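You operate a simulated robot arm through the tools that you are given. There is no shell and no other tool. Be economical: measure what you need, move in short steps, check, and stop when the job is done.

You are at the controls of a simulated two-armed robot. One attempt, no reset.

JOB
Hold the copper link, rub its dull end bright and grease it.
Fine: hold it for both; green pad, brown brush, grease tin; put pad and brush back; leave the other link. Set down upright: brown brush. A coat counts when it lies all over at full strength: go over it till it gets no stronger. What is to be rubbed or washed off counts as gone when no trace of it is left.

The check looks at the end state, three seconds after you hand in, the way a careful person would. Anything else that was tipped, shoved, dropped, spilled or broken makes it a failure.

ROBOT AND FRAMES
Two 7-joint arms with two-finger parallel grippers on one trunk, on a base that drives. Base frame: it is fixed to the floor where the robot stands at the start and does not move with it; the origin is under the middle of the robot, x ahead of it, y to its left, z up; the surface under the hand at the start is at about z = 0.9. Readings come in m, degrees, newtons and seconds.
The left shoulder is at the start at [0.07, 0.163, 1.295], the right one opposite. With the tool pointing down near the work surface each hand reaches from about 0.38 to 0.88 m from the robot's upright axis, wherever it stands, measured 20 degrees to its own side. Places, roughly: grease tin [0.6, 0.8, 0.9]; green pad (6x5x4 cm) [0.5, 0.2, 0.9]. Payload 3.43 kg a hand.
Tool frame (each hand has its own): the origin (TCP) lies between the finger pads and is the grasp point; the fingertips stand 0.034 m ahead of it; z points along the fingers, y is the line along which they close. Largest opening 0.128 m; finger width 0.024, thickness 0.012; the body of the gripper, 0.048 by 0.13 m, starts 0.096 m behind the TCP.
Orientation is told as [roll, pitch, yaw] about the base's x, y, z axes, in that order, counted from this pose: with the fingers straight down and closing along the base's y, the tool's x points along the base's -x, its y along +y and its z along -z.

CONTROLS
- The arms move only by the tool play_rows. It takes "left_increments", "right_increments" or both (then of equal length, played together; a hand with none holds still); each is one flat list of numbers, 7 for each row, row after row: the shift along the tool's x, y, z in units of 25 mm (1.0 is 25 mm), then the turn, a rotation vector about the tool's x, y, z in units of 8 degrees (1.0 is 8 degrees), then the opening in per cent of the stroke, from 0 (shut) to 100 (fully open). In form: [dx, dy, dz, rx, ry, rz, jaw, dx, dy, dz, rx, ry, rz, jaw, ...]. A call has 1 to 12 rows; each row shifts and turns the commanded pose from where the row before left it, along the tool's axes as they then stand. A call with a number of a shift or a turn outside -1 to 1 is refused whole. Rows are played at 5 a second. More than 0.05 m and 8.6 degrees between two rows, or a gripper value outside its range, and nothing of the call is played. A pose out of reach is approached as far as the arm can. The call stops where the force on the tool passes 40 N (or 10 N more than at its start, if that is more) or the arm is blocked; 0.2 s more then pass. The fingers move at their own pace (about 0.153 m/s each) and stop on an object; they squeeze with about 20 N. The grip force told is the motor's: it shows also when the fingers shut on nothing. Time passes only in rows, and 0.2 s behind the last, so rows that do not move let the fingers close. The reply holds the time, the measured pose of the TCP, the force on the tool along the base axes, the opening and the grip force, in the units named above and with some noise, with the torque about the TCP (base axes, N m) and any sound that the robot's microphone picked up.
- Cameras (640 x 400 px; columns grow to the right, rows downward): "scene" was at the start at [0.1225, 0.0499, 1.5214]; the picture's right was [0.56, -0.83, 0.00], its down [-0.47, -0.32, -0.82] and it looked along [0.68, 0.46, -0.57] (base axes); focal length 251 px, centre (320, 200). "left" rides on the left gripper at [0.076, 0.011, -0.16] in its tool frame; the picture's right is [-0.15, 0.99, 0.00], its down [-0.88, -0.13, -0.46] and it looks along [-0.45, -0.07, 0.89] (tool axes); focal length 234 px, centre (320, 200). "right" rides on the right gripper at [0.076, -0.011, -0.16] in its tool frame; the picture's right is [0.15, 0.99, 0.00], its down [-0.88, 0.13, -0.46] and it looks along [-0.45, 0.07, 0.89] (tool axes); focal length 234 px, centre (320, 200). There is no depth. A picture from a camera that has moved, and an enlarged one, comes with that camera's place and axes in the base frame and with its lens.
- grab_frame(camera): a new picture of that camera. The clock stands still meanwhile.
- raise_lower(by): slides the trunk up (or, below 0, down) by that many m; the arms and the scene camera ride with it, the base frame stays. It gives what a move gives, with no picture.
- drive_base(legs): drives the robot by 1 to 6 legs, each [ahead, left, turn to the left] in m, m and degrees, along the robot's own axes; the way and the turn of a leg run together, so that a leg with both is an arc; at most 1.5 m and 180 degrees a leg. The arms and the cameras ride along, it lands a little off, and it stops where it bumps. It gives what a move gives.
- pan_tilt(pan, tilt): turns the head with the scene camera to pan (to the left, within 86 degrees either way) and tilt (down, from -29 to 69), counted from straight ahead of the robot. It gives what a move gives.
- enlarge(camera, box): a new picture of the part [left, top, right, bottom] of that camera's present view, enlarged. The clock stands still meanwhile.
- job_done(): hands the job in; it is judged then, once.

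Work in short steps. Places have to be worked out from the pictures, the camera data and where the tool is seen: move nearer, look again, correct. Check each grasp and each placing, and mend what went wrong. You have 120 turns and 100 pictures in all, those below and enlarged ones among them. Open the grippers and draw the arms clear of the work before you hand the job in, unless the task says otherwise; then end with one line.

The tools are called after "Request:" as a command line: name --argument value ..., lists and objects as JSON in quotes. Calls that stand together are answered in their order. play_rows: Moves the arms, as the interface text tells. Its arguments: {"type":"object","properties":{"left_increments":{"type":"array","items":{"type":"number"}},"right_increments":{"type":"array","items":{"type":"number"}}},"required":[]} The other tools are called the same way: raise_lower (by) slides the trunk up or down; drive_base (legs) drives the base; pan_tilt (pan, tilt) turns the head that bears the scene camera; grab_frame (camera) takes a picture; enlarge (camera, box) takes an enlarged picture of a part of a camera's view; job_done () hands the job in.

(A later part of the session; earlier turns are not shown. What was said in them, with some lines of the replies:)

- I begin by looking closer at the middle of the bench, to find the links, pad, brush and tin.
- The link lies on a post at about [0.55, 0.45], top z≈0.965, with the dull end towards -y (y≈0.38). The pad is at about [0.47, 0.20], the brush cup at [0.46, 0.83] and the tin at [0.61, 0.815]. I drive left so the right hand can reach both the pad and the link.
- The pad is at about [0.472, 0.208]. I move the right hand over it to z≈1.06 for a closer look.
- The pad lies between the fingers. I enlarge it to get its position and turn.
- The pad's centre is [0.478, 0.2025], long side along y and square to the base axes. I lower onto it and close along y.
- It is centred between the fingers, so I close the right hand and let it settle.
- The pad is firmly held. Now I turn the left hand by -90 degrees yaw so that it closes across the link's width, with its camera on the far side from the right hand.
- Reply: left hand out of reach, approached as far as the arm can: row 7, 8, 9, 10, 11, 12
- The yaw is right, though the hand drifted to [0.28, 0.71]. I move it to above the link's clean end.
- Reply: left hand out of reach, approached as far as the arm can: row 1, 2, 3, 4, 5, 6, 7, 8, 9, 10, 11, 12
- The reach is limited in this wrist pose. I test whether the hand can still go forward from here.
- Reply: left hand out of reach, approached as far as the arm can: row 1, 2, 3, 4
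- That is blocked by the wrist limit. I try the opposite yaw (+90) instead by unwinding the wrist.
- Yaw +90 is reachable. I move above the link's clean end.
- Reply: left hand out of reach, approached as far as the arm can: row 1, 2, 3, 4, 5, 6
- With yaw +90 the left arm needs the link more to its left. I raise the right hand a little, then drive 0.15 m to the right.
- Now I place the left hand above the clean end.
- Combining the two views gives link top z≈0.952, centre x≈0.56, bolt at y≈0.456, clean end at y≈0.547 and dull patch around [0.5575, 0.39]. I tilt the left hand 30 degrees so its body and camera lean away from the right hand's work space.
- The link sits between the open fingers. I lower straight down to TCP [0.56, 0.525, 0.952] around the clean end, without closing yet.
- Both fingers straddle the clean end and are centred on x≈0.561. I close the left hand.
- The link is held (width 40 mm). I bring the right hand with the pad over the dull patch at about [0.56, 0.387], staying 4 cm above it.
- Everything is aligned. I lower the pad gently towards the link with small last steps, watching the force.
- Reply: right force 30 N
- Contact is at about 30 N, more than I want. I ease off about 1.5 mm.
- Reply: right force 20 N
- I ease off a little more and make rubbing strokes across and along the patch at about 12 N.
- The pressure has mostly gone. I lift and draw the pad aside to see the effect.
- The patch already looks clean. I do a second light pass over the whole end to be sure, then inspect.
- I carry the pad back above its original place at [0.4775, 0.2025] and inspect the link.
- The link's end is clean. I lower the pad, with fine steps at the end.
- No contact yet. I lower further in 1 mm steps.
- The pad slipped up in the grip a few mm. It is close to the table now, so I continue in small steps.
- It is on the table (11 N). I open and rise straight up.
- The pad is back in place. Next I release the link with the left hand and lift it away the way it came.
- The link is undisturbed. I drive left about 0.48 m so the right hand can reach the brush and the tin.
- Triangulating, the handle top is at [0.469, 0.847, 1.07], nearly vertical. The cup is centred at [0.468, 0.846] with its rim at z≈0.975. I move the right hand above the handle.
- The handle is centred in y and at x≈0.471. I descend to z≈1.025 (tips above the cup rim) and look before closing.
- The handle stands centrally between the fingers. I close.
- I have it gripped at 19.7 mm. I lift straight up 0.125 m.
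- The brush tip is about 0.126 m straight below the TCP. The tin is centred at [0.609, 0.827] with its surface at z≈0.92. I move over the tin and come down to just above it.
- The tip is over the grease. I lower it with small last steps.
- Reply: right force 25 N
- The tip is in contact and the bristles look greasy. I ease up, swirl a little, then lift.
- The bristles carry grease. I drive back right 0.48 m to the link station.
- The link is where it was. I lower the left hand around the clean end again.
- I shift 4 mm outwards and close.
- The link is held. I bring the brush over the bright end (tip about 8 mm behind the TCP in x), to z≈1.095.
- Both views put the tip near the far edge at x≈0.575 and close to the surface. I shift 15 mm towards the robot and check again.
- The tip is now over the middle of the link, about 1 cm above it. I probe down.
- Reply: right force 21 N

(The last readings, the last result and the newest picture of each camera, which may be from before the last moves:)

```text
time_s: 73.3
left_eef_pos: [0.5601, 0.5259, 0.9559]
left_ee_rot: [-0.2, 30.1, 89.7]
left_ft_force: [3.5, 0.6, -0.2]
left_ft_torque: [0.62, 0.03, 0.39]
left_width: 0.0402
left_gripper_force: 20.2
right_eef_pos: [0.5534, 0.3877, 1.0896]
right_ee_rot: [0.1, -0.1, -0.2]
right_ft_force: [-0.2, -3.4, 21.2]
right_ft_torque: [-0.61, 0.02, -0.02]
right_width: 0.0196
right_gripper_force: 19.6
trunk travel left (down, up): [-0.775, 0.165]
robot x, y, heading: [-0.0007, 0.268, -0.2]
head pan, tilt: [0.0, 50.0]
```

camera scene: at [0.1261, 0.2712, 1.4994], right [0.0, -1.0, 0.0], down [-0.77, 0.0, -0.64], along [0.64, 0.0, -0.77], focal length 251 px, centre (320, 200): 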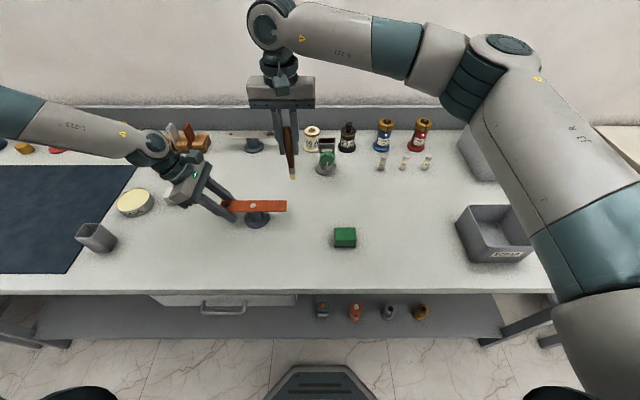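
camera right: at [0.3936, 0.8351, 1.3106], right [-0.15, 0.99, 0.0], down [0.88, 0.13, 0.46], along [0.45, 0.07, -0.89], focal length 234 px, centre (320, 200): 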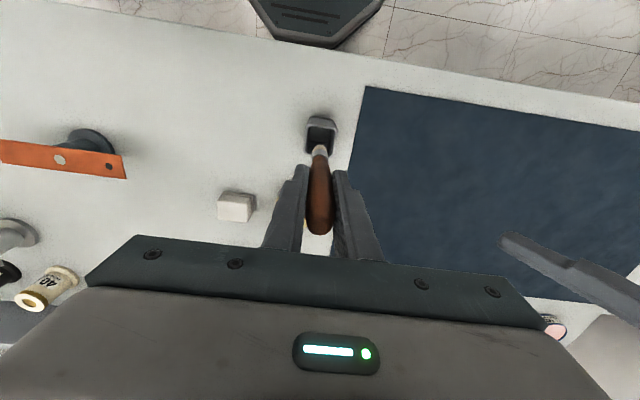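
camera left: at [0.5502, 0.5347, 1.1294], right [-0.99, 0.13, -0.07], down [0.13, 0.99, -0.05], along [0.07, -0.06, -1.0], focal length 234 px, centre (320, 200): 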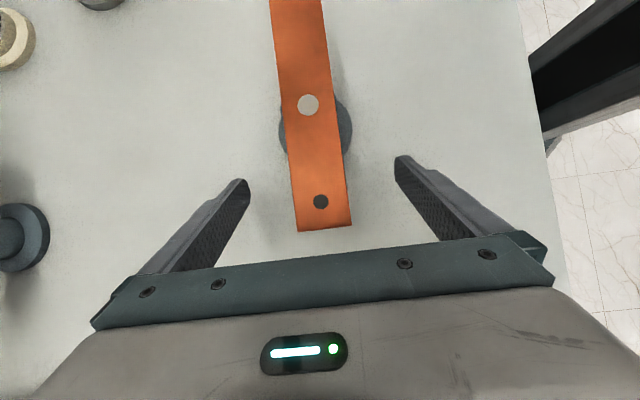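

Contact at about 21 N. I ease to about 12 N and start brushing strokes along the link in lanes.

Request:
play_rows --right_increments '[0, 0, -0.05, 0, 0, 0, 0, 0, 0.9, 0, 0, 0, 0, 0, 0, -1, 0, 0, 0, 0, 0, 0, -0.8, 0, 0, 0, 0, 0, -0.3, 0, 0, 0, 0, 0, 0, 0, 1, 0, 0, 0, 0, 0, 0, 0.8, 0, 0, 0, 0, 0, -0.28, 0, 0, 0, 0, 0, 0, 0, -1, 0, 0, 0, 0, 0, 0, -0.8, 0, 0, 0, 0, 0, 0.3, 0.4, 0, 0, 0, 0, 0]'

Request:
enlarge --camera "scene" --box '[230, 170, 320, 235]'

Request:
enlarge --camera "left" --box '[220, 0, 420, 125]'

```text
time_s: 75.7
left_eef_pos: [0.56, 0.5244, 0.9539]
left_ee_rot: [-0.1, 30.3, 89.6]
left_ft_force: [0.4, 0.1, 3.0]
left_ft_torque: [-0.01, -0.02, 0.01]
left_width: 0.0398
left_gripper_force: 20.3
right_eef_pos: [0.5613, 0.3769, 1.0876]
right_ee_rot: [-0.1, 0.0, -0.1]
right_ft_force: [0.6, -0.3, -0.8]
right_ft_torque: [-0.02, 0.0, -0.03]
right_width: 0.0192
right_gripper_force: 19.6
trunk travel left (down, up): [-0.775, 0.165]
robot x, y, heading: [0.0013, 0.2675, -0.2]
head pan, tilt: [0.0, 50.0]
```

```text
6.15 times, centred on (275, 202) of scene
camera zoom: at [0.1256, 0.272, 1.4994], right [0.0, -1.0, 0.0], down [-0.77, 0.0, -0.64], along [0.64, 0.0, -0.77], focal length 1545 px, centre (597, 185)
```

zoom: 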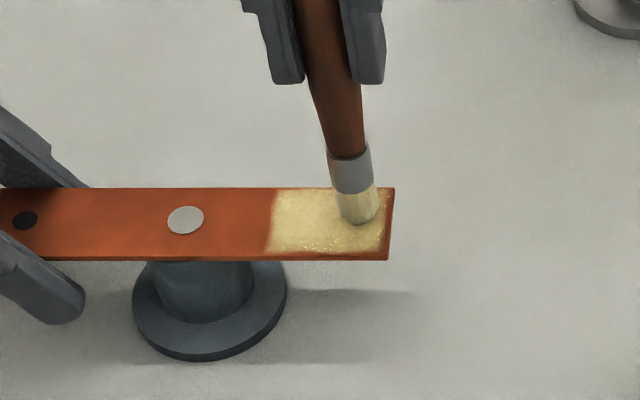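

```text
3.20 times, centred on (320, 62) of left
camera zoom: at [0.5488, 0.5401, 1.1315], right [-0.99, 0.13, -0.07], down [0.13, 0.99, -0.05], along [0.07, -0.06, -1.0], focal length 749 px, centre (320, 640)
```

zoom: 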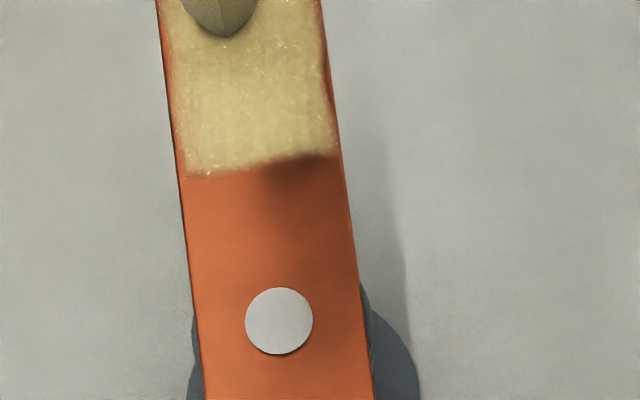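

The coat is going on well. I press 2.5 mm lower and go over the remaining lanes towards the near side.

Request:
play_rows --right_increments '[0, 0, 0.1, 0, 0, 0, 0, 0, 1, 0, 0, 0, 0, 0, 0, 0.5, 0, 0, 0, 0, 0, 0.3, 0, 0, 0, 0, 0, 0, 0, -1, 0, 0, 0, 0, 0, 0, -0.9, 0, 0, 0, 0, 0, 0.3, 0, 0, 0, 0, 0, 0, 0, 1, 0, 0, 0, 0, 0, 0, 0.9, 0, 0, 0, 0, 0, 0.26, 0, 0, 0, 0, 0, 0, 0, -1, 0, 0, 0, 0, 0, 0, -0.9, 0, 0, 0, 0, 0]'

Request:
enlarge --camera "scene" --box '[230, 170, 320, 235]'

Request:
enlarge --camera "left" --box '[220, 0, 420, 125]'

```text
time_s: 78.3
left_eef_pos: [0.5581, 0.5243, 0.9554]
left_ee_rot: [-0.1, 30.1, 89.9]
left_ft_force: [-1.1, -0.1, 1.3]
left_ft_torque: [-0.29, 0.12, -0.07]
left_width: 0.0398
left_gripper_force: 19.9
right_eef_pos: [0.5389, 0.3655, 1.0854]
right_ee_rot: [0.0, 0.0, -0.1]
right_ft_force: [-0.3, 0.4, -0.4]
right_ft_torque: [0.05, 0.01, 0.02]
right_width: 0.0193
right_gripper_force: 20.0
trunk travel left (down, up): [-0.775, 0.165]
robot x, y, heading: [-0.0035, 0.2722, -0.1]
head pan, tilt: [0.0, 50.0]
```

```text
6.15 times, centred on (275, 202) of scene
camera zoom: at [0.1256, 0.2704, 1.4995], right [0.0, -1.0, 0.0], down [-0.77, 0.0, -0.64], along [0.64, 0.0, -0.77], focal length 1545 px, centre (597, 185)
```

zoom: 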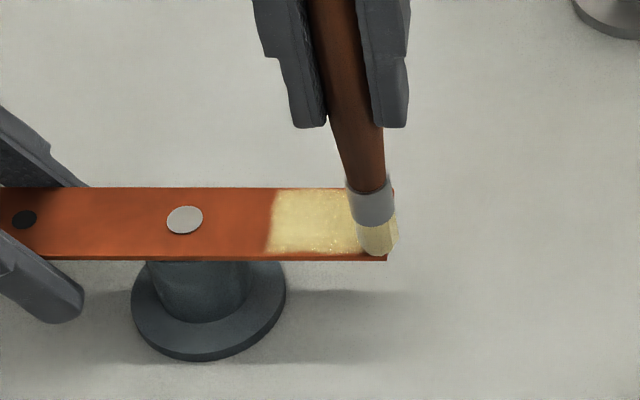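

```text
3.20 times, centred on (320, 62) of left
camera zoom: at [0.5489, 0.5395, 1.1321], right [-0.99, 0.13, -0.08], down [0.13, 0.99, -0.05], along [0.07, -0.06, -1.0], focal length 749 px, centre (320, 640)
```

zoom: 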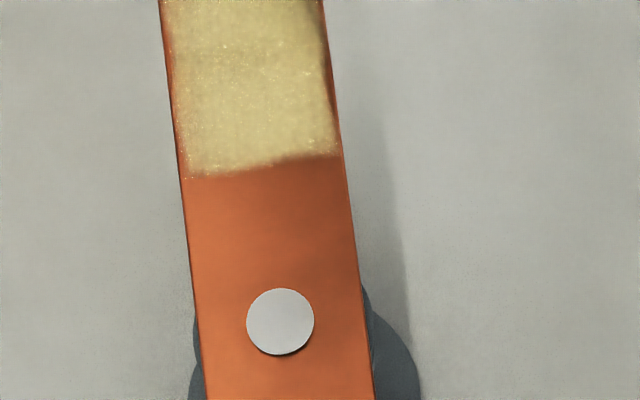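

The coat looks almost full. I lift the brush and draw it aside to inspect.

Request:
play_rows --right_increments '[0, 0, -1, 0, 0, 0, 0, 0, -1, 0, 0, 0, 0, 0, 0, -1, 0, 0, 0, 0, 0]'

Request:
enlarge --camera "scene" --box '[250, 180, 310, 225]'

Request:
enlarge --camera "left" --box '[260, 0, 340, 60]'

```text
time_s: 79.1
left_eef_pos: [0.5597, 0.5245, 0.9558]
left_ee_rot: [-0.1, 30.2, 89.8]
left_ft_force: [0.4, -1.0, 0.4]
left_ft_torque: [-0.17, 0.01, 0.04]
left_width: 0.04
left_gripper_force: 20.0
right_eef_pos: [0.5391, 0.315, 1.1106]
right_ee_rot: [0.1, 0.0, -0.1]
right_ft_force: [-0.3, 1.1, 0.2]
right_ft_torque: [-0.01, 0.01, 0.02]
right_width: 0.0195
right_gripper_force: 20.0
trunk travel left (down, up): [-0.775, 0.165]
robot x, y, heading: [0.0006, 0.2724, -0.1]
head pan, tilt: [0.0, 50.0]
```

```text
8.89 times, centred on (280, 202) of scene
camera zoom: at [0.1258, 0.2701, 1.4994], right [0.0, -1.0, 0.0], down [-0.77, 0.0, -0.64], along [0.64, 0.0, -0.77], focal length 2232 px, centre (676, 178)
```

zoom: 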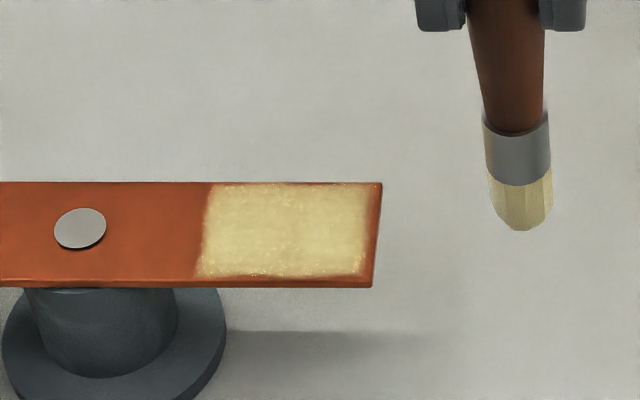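

```text
6.67 times, centred on (300, 30) of left
camera zoom: at [0.5491, 0.5392, 1.132], right [-0.99, 0.13, -0.08], down [0.13, 0.99, -0.05], along [0.07, -0.06, -1.0], focal length 1561 px, centre (453, 1333)
```

zoom: 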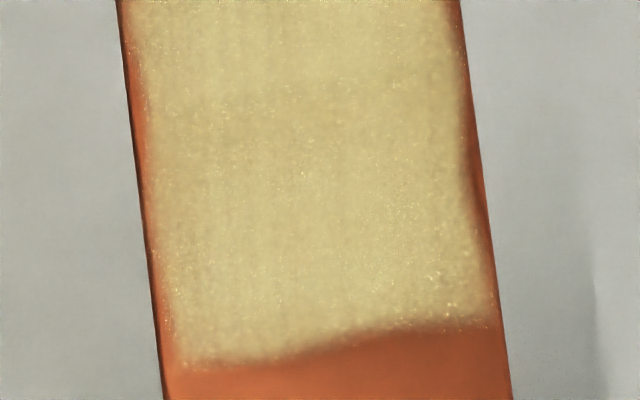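

The coat is even, with only thin margins at the edges. I do one more pass including the edges, re-probing contact at the middle first.

Request:
play_rows --right_increments '[-0.28, 1, 0, 0, 0, 0, 0, -0.28, 1, 0, 0, 0, 0, 0, 0, 0.92, 0, 0, 0, 0, 0, 0, 0, 0.7, 0, 0, 0, 0, 0, 0, 0.15, 0, 0, 0, 0, 0, 0, 0.1, 0, 0, 0, 0]'

```text
time_s: 80.5
left_eef_pos: [0.5592, 0.5246, 0.9553]
left_ee_rot: [-0.1, 30.3, 89.9]
left_ft_force: [0.3, 1.3, 1.6]
left_ft_torque: [-0.2, -0.03, 0.02]
left_width: 0.0399
left_gripper_force: 19.7
right_eef_pos: [0.5529, 0.389, 1.0863]
right_ee_rot: [0.0, 0.0, -0.1]
right_ft_force: [0.0, -0.7, 1.4]
right_ft_torque: [-0.07, 0.0, -0.03]
right_width: 0.0194
right_gripper_force: 19.9
trunk travel left (down, up): [-0.775, 0.165]
robot x, y, heading: [-0.0021, 0.2734, -0.3]
head pan, tilt: [0.0, 50.0]
```

Request:
play_rows --right_increments '[0, 0, 0.08, 0, 0, 0, 0, 0, 1, 0, 0, 0, 0, 0, 0.34, 0.3, 0, 0, 0, 0, 0, 0, -1, 0, 0, 0, 0, 0, 0, -1, 0, 0, 0, 0, 0, 0.34, -0.1, 0, 0, 0, 0, 0, 0, 1, 0, 0, 0, 0, 0, 0, 1, 0, 0, 0, 0, 0, -0.34, 0, 0, 0, 0, 0, 0, -1, 0, 0, 0, 0, 0, 0, 0, -1, 0, 0, 0, 0, 0, 0, -1, 0, 0, 0, 0, 0]'

Request:
play_rows --right_increments '[1, 0, 0, 0, 0, 0, 0, 0.34, 0, 0, 0, 0, 0, 0, 0, 0.35, 0.03, 0, 0, 0, 0, -0.67, 0, 0, 0, 0, 0, 0, -0.67, 0, 0, 0, 0, 0, 0, 0, 0.35, 0, 0, 0, 0, 0, 0.67, 0, 0, 0, 0, 0, 0, 0.67, 0, 0, 0, 0, 0, 0, 0, 0.35, 0, 0, 0, 0, 0, -0.67, 0, 0, 0, 0, 0, 0, -0.67, 0, 0, 0, 0, 0, 0, 0, 0.4, 0, 0, 0, 0, 0]'

```text
time_s: 83.1
left_eef_pos: [0.5598, 0.5239, 0.9555]
left_ee_rot: [-0.1, 30.1, 89.7]
left_ft_force: [0.7, 0.1, 5.4]
left_ft_torque: [-0.61, -0.04, 0.11]
left_width: 0.04
left_gripper_force: 20.5
right_eef_pos: [0.5699, 0.3689, 1.0845]
right_ee_rot: [-0.1, 0.1, -0.1]
right_ft_force: [0.2, -2.1, 3.5]
right_ft_torque: [-0.15, 0.02, 0.01]
right_width: 0.0194
right_gripper_force: 20.3
trunk travel left (down, up): [-0.775, 0.165]
robot x, y, heading: [0.0008, 0.2699, -0.0]
head pan, tilt: [0.0, 50.0]
```

```text
time_s: 85.7
left_eef_pos: [0.5585, 0.5251, 0.9551]
left_ee_rot: [-0.1, 30.2, 89.7]
left_ft_force: [-0.3, 2.8, 1.0]
left_ft_torque: [-0.16, 0.23, 0.03]
left_width: 0.0398
left_gripper_force: 20.3
right_eef_pos: [0.5695, 0.4064, 1.0852]
right_ee_rot: [0.0, 0.0, -0.2]
right_ft_force: [0.5, -2.8, 8.2]
right_ft_torque: [-0.4, 0.01, 0.01]
right_width: 0.0191
right_gripper_force: 19.9
trunk travel left (down, up): [-0.775, 0.165]
robot x, y, heading: [-0.0013, 0.2778, -0.2]
head pan, tilt: [0.0, 50.0]
```

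Contact held all along. I finish the inner border across the width, then lift aside and inspect.

Request:
play_rows --right_increments '[0, 0.4, 0, 0, 0, 0, 0, 0.67, 0, 0, 0, 0, 0, 0, 0.67, 0, 0, 0, 0, 0, 0, 0, -0.3, 0, 0, 0, 0, 0, -0.67, 0, 0, 0, 0, 0, 0, -0.3, 0, 0, 0, 0, 0, 0, 0, 0, -1, 0, 0, 0, 0, 0, -1, -0.4, 0, 0, 0, 0, 0, -1, 0, 0, 0, 0, 0, 0, -1, 0, 0, 0, 0, 0, 0, -1, 0, 0, 0, 0, 0]'

Request:
enlarge --camera "scene" --box '[250, 180, 310, 225]'

Request:
enlarge --camera "left" --box '[260, 0, 340, 60]'

```text
time_s: 88.1
left_eef_pos: [0.56, 0.5238, 0.9557]
left_ee_rot: [0.1, 30.2, 89.7]
left_ft_force: [-0.1, -0.4, 1.6]
left_ft_torque: [-0.26, -0.02, -0.01]
left_width: 0.04
left_gripper_force: 19.2
right_eef_pos: [0.561, 0.3078, 1.12]
right_ee_rot: [0.0, 0.1, -0.1]
right_ft_force: [-0.3, -0.5, 0.2]
right_ft_torque: [0.02, 0.01, -0.05]
right_width: 0.0192
right_gripper_force: 20.3
trunk travel left (down, up): [-0.775, 0.165]
robot x, y, heading: [-0.0022, 0.2687, -0.2]
head pan, tilt: [0.0, 50.0]
```

```text
8.89 times, centred on (280, 202) of scene
camera zoom: at [0.1257, 0.2699, 1.4995], right [0.0, -1.0, 0.0], down [-0.77, 0.0, -0.64], along [0.64, 0.0, -0.77], focal length 2232 px, centre (676, 178)
```

zoom: 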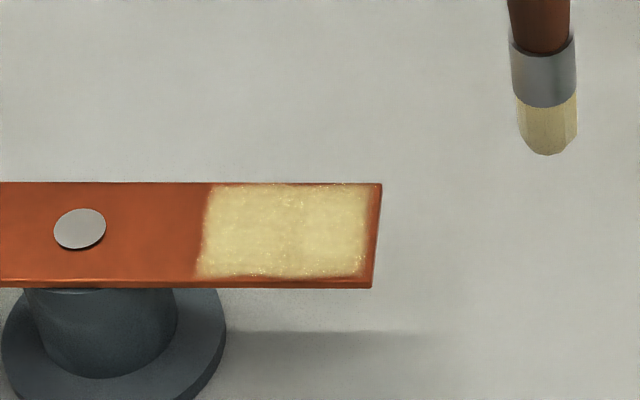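

```text
6.67 times, centred on (300, 30) of left
camera zoom: at [0.549, 0.5391, 1.1321], right [-0.99, 0.13, -0.07], down [0.13, 0.99, -0.05], along [0.07, -0.06, -1.0], focal length 1561 px, centre (453, 1333)
```

zoom: 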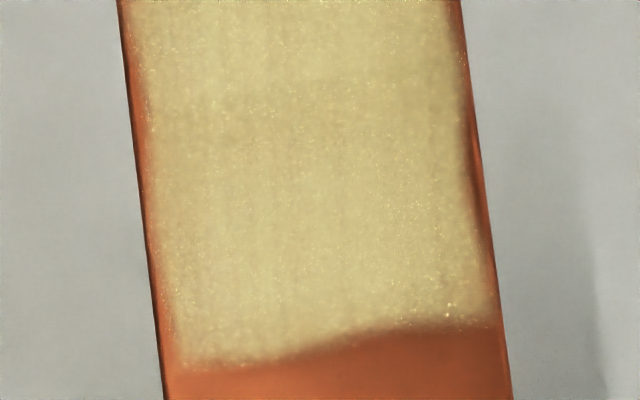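

A further pass changed nothing, so the coat is full and even. I release the link with the left hand and raise it clear, as before.

Request:
play_rows --left_increments '[0, 0, 0, 0, 0, 0, 60, 0, 0, 0, 0, 0, 0, 100, 0, 0, 0, 0, 0, 0, 100, 0.536, 0, -0.864, 0, 0, 0, 100, 0.536, 0, -0.864, 0, 0, 0, 100, 0.536, 0, -0.864, 0, 0, 0, 100, 0.536, 0, -0.864, 0, 0, 0, 100, 0.536, 0, -0.864, 0, 0, 0, 100, 0.536, 0, -0.864, 0, 0, 0, 100, 0.536, 0, -0.864, 0, 0, 0, 100, 0, 0, -1, 0, 0, 0, 100, 0, 0, -1, 0, 0, 0, 100]' --right_increments '[0, 0, 0, 0, 0, 0, 0, 0, 0, 0, 0, 0, 0, 0, 0, 0, 0, 0, 0, 0, 0, 0, 0, 0, 0, 0, 0, 0, 0, 0, 0, 0, 0, 0, 0, 0, 0, -1, 0, 0, 0, 0, 0, 0, -0.2, 0, 0, 0, 0, 0, 0, 0, 0, 0, 0, 0, 0, 0, 0, 0, 0, 0, 0, 0, 0, 0, 0, 0, 0, 0, 0, 0, 0, 0, 0, 0, 0, 0, 0, 0, 0, 0, 0, 0]'

Request:
grab_frame --camera "left"

```text
time_s: 90.7
left_eef_pos: [0.5589, 0.5459, 1.1779]
left_ee_rot: [-0.1, 30.2, 89.6]
left_ft_force: [0.6, 0.0, -0.1]
left_ft_torque: [0.04, -0.01, 0.04]
left_width: 0.1281
left_gripper_force: 0.0
right_eef_pos: [0.5604, 0.3088, 1.1479]
right_ee_rot: [0.0, 0.0, -0.1]
right_ft_force: [-0.1, -0.7, -0.1]
right_ft_torque: [0.01, -0.01, 0.02]
right_width: 0.0191
right_gripper_force: 20.3
trunk travel left (down, up): [-0.775, 0.165]
robot x, y, heading: [-0.0037, 0.2717, -0.2]
head pan, tilt: [0.0, 50.0]
```

```text
32 pictures are left
camera left: at [0.5476, 0.5608, 1.3538], right [-0.99, 0.13, -0.08], down [0.13, 0.99, -0.05], along [0.07, -0.06, -1.0], focal length 234 px, centre (320, 200)
```

left: 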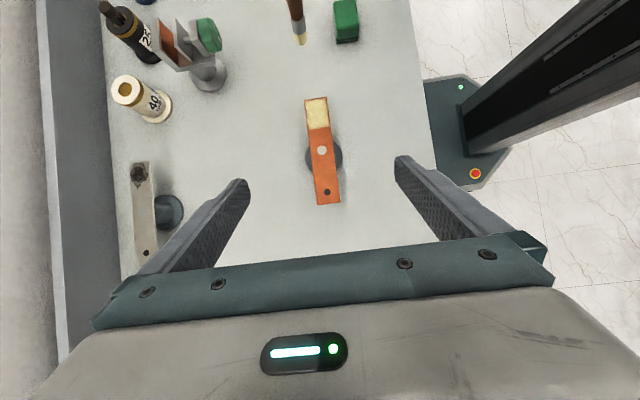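

The link is fine. I drive left 0.48 m to the brush cup with the brush tip well above everything.

Request:
drive_base --legs '[[0, 0.48, 0]]'

Request:
play_rows --right_increments '[0.9, 0.55, 0, 0, 0, 0, 0, 0.9, 0.55, 0, 0, 0, 0, 0, 0.9, 0.55, 0, 0, 0, 0, 0, 0.9, 0.55, 0, 0, 0, 0, 0]'

Request:
enlarge --camera "scene" --box '[220, 90, 380, 270]'

Request:
enlarge --camera "left" --box '[240, 0, 460, 150]'

```text
time_s: 93.5
left_eef_pos: [0.56, 1.0263, 1.1765]
left_ee_rot: [0.0, 30.1, 89.8]
left_ft_force: [0.3, -0.2, -0.3]
left_ft_torque: [0.03, -0.02, 0.01]
left_width: 0.1279
left_gripper_force: 0.1
right_eef_pos: [0.562, 0.7876, 1.1488]
right_ee_rot: [0.0, 0.1, -0.1]
right_ft_force: [-0.5, 0.3, -0.8]
right_ft_torque: [-0.01, 0.02, 0.0]
right_width: 0.0191
right_gripper_force: 19.8
trunk travel left (down, up): [-0.775, 0.165]
robot x, y, heading: [0.0006, 0.7515, -0.0]
head pan, tilt: [0.0, 50.0]
```

```text
time_s: 94.5
left_eef_pos: [0.5585, 1.0275, 1.177]
left_ee_rot: [-0.1, 30.2, 89.8]
left_ft_force: [-0.8, 0.3, -0.6]
left_ft_torque: [0.0, 0.01, 0.01]
left_width: 0.1279
left_gripper_force: 0.1
right_eef_pos: [0.4716, 0.844, 1.1487]
right_ee_rot: [0.0, 0.0, -0.2]
right_ft_force: [-0.5, -0.5, 0.0]
right_ft_torque: [0.02, -0.01, 0.02]
right_width: 0.0189
right_gripper_force: 20.2
trunk travel left (down, up): [-0.775, 0.165]
robot x, y, heading: [0.0023, 0.7514, -0.1]
head pan, tilt: [0.0, 50.0]
```

```text
2.22 times, centred on (300, 180) of scene
camera zoom: at [0.1264, 0.7529, 1.4995], right [0.0, -1.0, 0.0], down [-0.77, 0.0, -0.64], along [0.64, 0.0, -0.77], focal length 558 px, centre (364, 244)
```

zoom: 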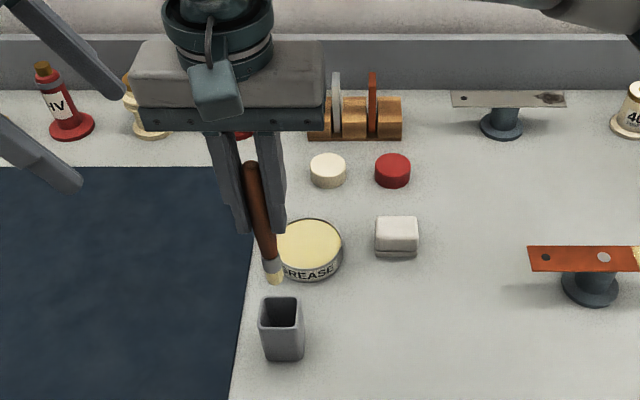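

```text
2.67 times, centred on (350, 75) of left
camera zoom: at [0.5488, 1.0421, 1.3535], right [-0.99, 0.13, -0.08], down [0.13, 0.99, -0.05], along [0.07, -0.06, -1.0], focal length 624 px, centre (240, 533)
```

zoom: 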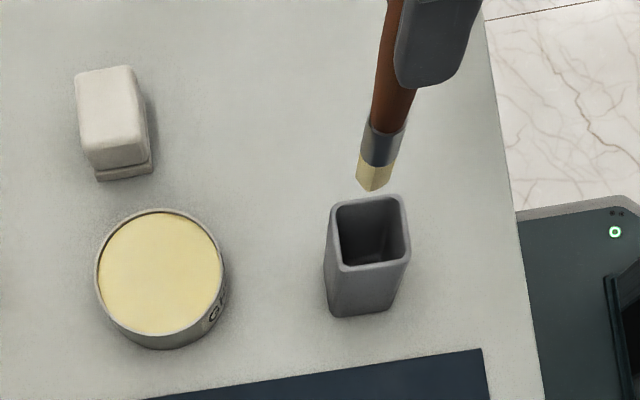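

The tip is at about [0.478, 0.847, 1.02] and the cup centre at [0.468, 0.846]. I shift 6 mm back and lower the tip into the cup mouth, then check.

Request:
play_rows --right_increments '[0.26, 0, 0, 0, 0, 0, 0, 0, 0, 0.8, 0, 0, 0, 0, 0, 0, 0.8, 0, 0, 0, 0, 0, 0, 0.8, 0, 0, 0, 0]'

Request:
enlarge --camera "scene" --box '[240, 140, 340, 265]'

Request:
enlarge --camera "left" --box '[240, 0, 460, 150]'

```text
time_s: 95.5
left_eef_pos: [0.5598, 1.0266, 1.1763]
left_ee_rot: [-0.1, 30.3, 89.8]
left_ft_force: [-0.2, -0.1, -0.3]
left_ft_torque: [0.01, -0.01, -0.02]
left_width: 0.1279
left_gripper_force: 0.0
right_eef_pos: [0.4665, 0.8454, 1.0886]
right_ee_rot: [0.0, -0.1, -0.1]
right_ft_force: [0.5, 0.3, 0.0]
right_ft_torque: [0.0, 0.01, 0.02]
right_width: 0.0191
right_gripper_force: 19.9
trunk travel left (down, up): [-0.775, 0.165]
robot x, y, heading: [0.0011, 0.7498, -0.2]
head pan, tilt: [0.0, 50.0]
```

```text
3.20 times, centred on (290, 202) of scene
camera zoom: at [0.1272, 0.7523, 1.4995], right [0.0, -1.0, 0.0], down [-0.77, 0.0, -0.64], along [0.64, 0.0, -0.77], focal length 803 px, centre (416, 192)
```

zoom: 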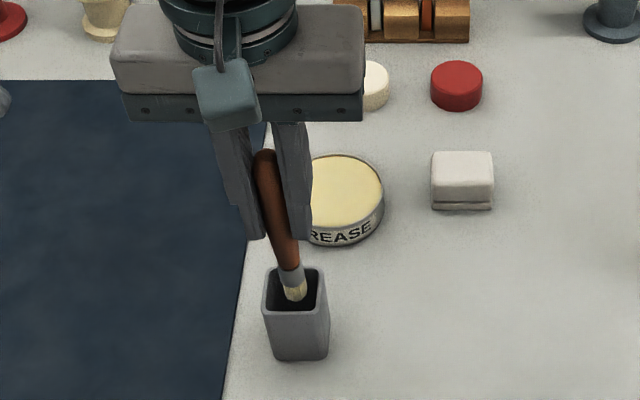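

```text
2.67 times, centred on (350, 75) of left
camera zoom: at [0.5495, 1.0416, 1.3534], right [-0.99, 0.13, -0.07], down [0.13, 0.99, -0.05], along [0.07, -0.06, -1.0], focal length 624 px, centre (240, 533)
```

zoom: 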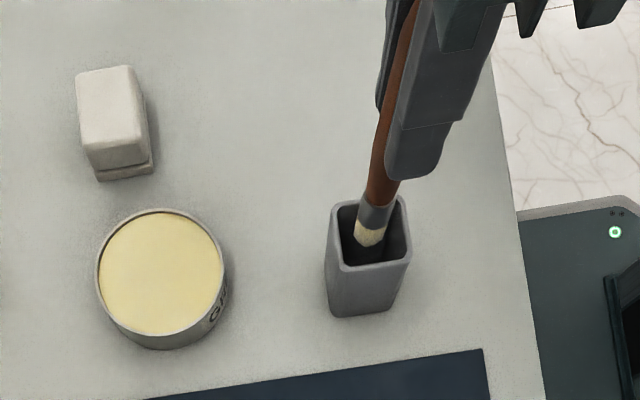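

The tip is centred in the cup mouth. I lower on, with small steps near the floor.

Request:
play_rows --right_increments '[0, 0, 0.8, 0, 0, 0, 0, 0, 0, 0.8, 0, 0, 0, 0, 0, 0, 0.4, 0, 0, 0, 0, 0, 0, 0.12, 0, 0, 0, 0, 0, 0, 0.08, 0, 0, 0, 0]'

```text
time_s: 96.7
left_eef_pos: [0.5596, 1.0262, 1.1758]
left_ee_rot: [-0.2, 30.3, 89.8]
left_ft_force: [0.4, 0.6, 0.0]
left_ft_torque: [-0.02, 0.03, 0.01]
left_width: 0.1282
left_gripper_force: 0.1
right_eef_pos: [0.4658, 0.8443, 1.0334]
right_ee_rot: [0.0, 0.1, -0.1]
right_ft_force: [-0.3, 0.1, -0.4]
right_ft_torque: [-0.03, -0.03, 0.01]
right_width: 0.019
right_gripper_force: 19.9
trunk travel left (down, up): [-0.775, 0.165]
robot x, y, heading: [-0.0011, 0.7528, -0.1]
head pan, tilt: [0.0, 50.0]
```

Request:
play_rows --right_increments '[0, 0, 0.08, 0, 0, 0, 0, 0, 0, 0.08, 0, 0, 0, 0, 0, 0, 0.06, 0, 0, 0, 0]'

```text
time_s: 97.5
left_eef_pos: [0.5601, 1.0274, 1.1775]
left_ee_rot: [-0.1, 30.2, 89.9]
left_ft_force: [0.4, -0.4, -0.2]
left_ft_torque: [0.01, 0.0, 0.0]
left_width: 0.128
left_gripper_force: 0.0
right_eef_pos: [0.4656, 0.8455, 1.0285]
right_ee_rot: [0.0, -0.1, -0.1]
right_ft_force: [-0.3, -0.2, -0.5]
right_ft_torque: [-0.01, -0.01, 0.02]
right_width: 0.0193
right_gripper_force: 19.9
trunk travel left (down, up): [-0.775, 0.165]
robot x, y, heading: [0.0022, 0.7516, 0.1]
head pan, tilt: [0.0, 50.0]
```

Request:
play_rows --right_increments '[0, 0, 0.08, 0, 0, 0, 0, 0, 0, 0.06, 0, 0, 0, 0]'

```text
time_s: 98.1
left_eef_pos: [0.5597, 1.0267, 1.1785]
left_ee_rot: [-0.2, 30.1, 89.7]
left_ft_force: [0.9, -0.7, -0.1]
left_ft_torque: [-0.02, -0.02, 0.03]
left_width: 0.128
left_gripper_force: 0.0
right_eef_pos: [0.4656, 0.8446, 1.0266]
right_ee_rot: [0.0, -0.2, -0.2]
right_ft_force: [0.1, -1.2, 20.6]
right_ft_torque: [-0.1, -0.07, -0.01]
right_width: 0.0197
right_gripper_force: 19.6
trunk travel left (down, up): [-0.775, 0.165]
robot x, y, heading: [-0.0036, 0.7473, 0.1]
head pan, tilt: [0.0, 50.0]
```

The brush stands on the cup floor. I ease up 1 mm, open gradually and rise.

Request:
play_rows --right_increments '[0, 0, -0.05, 0, 0, 0, 0, 0, 0, 0, 0, 0, 0, 20, 0, 0, 0, 0, 0, 0, 30, 0, 0, 0, 0, 0, 0, 60, 0, 0, 0, 0, 0, 0, 60, 0, 0, -0.5, 0, 0, 0, 60, 0, 0, -0.8, 0, 0, 0, 60, 0, 0, -1, 0, 0, 0, 60, 0, 0, -1, 0, 0, 0, 60, 0, 0, -1, 0, 0, 0, 60]'

Request:
enlarge --camera "scene" --box '[220, 120, 380, 270]'

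Request:
enlarge --camera "left" --box '[240, 0, 460, 150]'

```text
time_s: 100.3
left_eef_pos: [0.5596, 1.0271, 1.1774]
left_ee_rot: [-0.1, 30.2, 89.8]
left_ft_force: [0.9, 0.8, 0.1]
left_ft_torque: [0.02, 0.03, 0.01]
left_width: 0.1279
left_gripper_force: 0.0
right_eef_pos: [0.4662, 0.8439, 1.135]
right_ee_rot: [0.0, -0.1, -0.1]
right_ft_force: [0.0, -0.3, 1.0]
right_ft_torque: [0.03, -0.02, 0.02]
right_width: 0.0771
right_gripper_force: 0.1
trunk travel left (down, up): [-0.775, 0.165]
robot x, y, heading: [0.0033, 0.7524, -0.1]
head pan, tilt: [0.0, 50.0]
```

```text
2.67 times, centred on (300, 195) of scene
camera zoom: at [0.1267, 0.7523, 1.4994], right [0.0, -1.0, 0.0], down [-0.77, 0.0, -0.64], along [0.64, 0.0, -0.77], focal length 670 px, centre (373, 213)
```

zoom: 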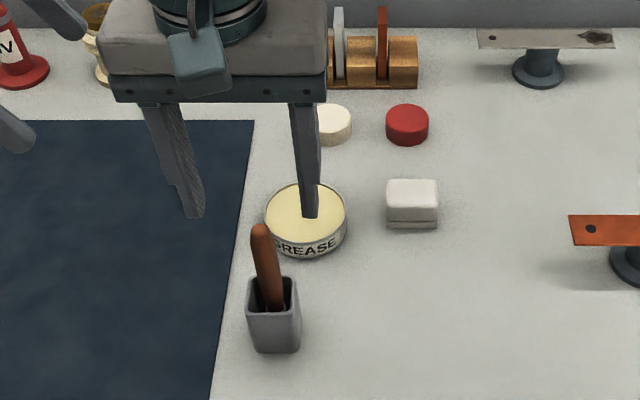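

```text
2.67 times, centred on (350, 75) of left
camera zoom: at [0.549, 1.0416, 1.3535], right [-0.99, 0.13, -0.08], down [0.13, 0.99, -0.05], along [0.07, -0.06, -1.0], focal length 624 px, centre (240, 533)
```

zoom: 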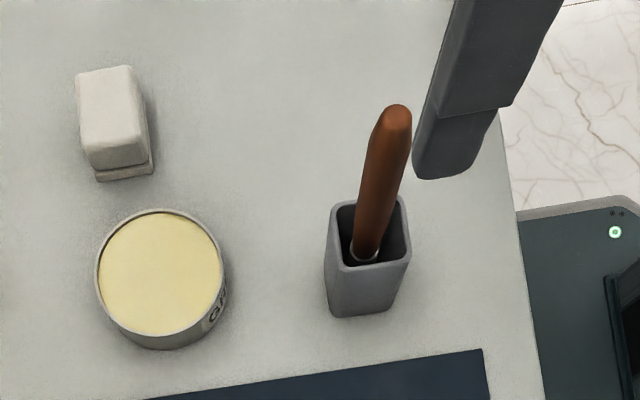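

The brush stands upright in its cup. I raise the right hand further, clear of everything, and take a final overall look.

Request:
play_rows --right_increments '[0, 0, -1, 0, 0, 0, 60, 0, 0, -1, 0, 0, 0, 100, 0, 0, -1, 0, 0, 0, 100, 0, 0, -1, 0, 0, 0, 100, 0, 0, -1, 0, 0, 0, 100]' --left_increments '[0, 0, -1, 0, 0, 0, 100, 0, 0, -1, 0, 0, 0, 100, 0, 0, -1, 0, 0, 0, 100, 0, 0, 0, 0, 0, 0, 100, 0, 0, 0, 0, 0, 0, 100]'

Request:
grab_frame --camera "scene"

Request:
enlarge --camera "scene" --box '[380, 170, 560, 260]'

```text
time_s: 101.5
left_eef_pos: [0.5602, 1.0653, 1.2419]
left_ee_rot: [-0.1, 30.3, 89.9]
left_ft_force: [0.5, -0.4, -0.9]
left_ft_torque: [0.01, 0.02, 0.02]
left_width: 0.1277
left_gripper_force: 0.1
right_eef_pos: [0.4652, 0.8457, 1.2588]
right_ee_rot: [0.0, -0.1, -0.2]
right_ft_force: [0.6, 0.6, 0.4]
right_ft_torque: [-0.02, -0.03, 0.0]
right_width: 0.128
right_gripper_force: 0.1
trunk travel left (down, up): [-0.775, 0.165]
robot x, y, heading: [0.0021, 0.751, -0.0]
head pan, tilt: [0.0, 50.0]
```

```text
25 pictures are left
camera scene: at [0.1265, 0.7525, 1.4995], right [0.0, -1.0, 0.0], down [-0.77, 0.0, -0.64], along [0.64, 0.0, -0.77], focal length 251 px, centre (320, 200)
```

scene: 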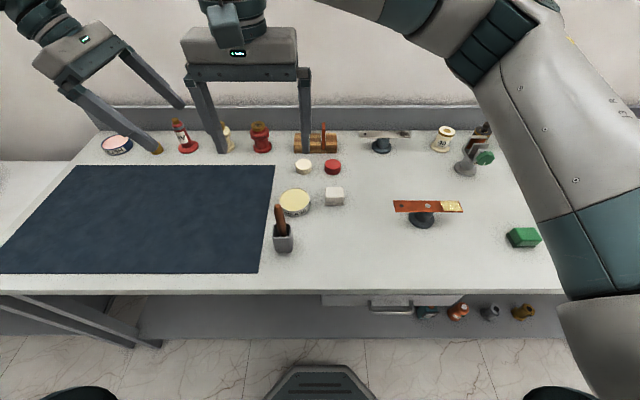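

```text
3.56 times, centred on (470, 215) of scene
camera zoom: at [0.1265, 0.7525, 1.4995], right [0.0, -1.0, 0.0], down [-0.77, 0.0, -0.64], along [0.64, 0.0, -0.77], focal length 893 px, centre (-213, 147)
```

zoom: 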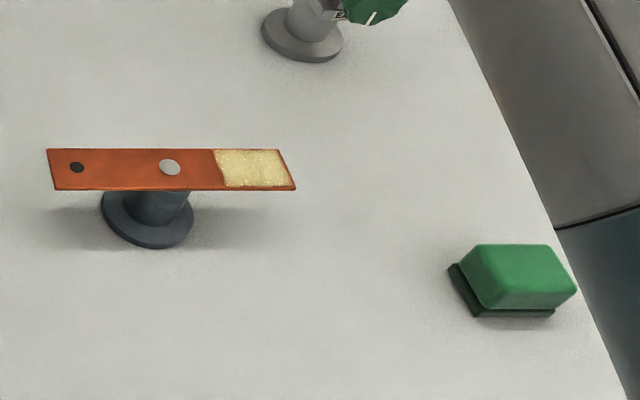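

The link is clean and greased, the pad and brush are back, the other link is untouched, and both arms are clear with open grippers. I hand in the job.

Request:
job_done

```text
The job is handed in.
```

The copper link was held for both steps, its dull end is rubbed bright and evenly greased, and the pad and the upright brush are back in their places.
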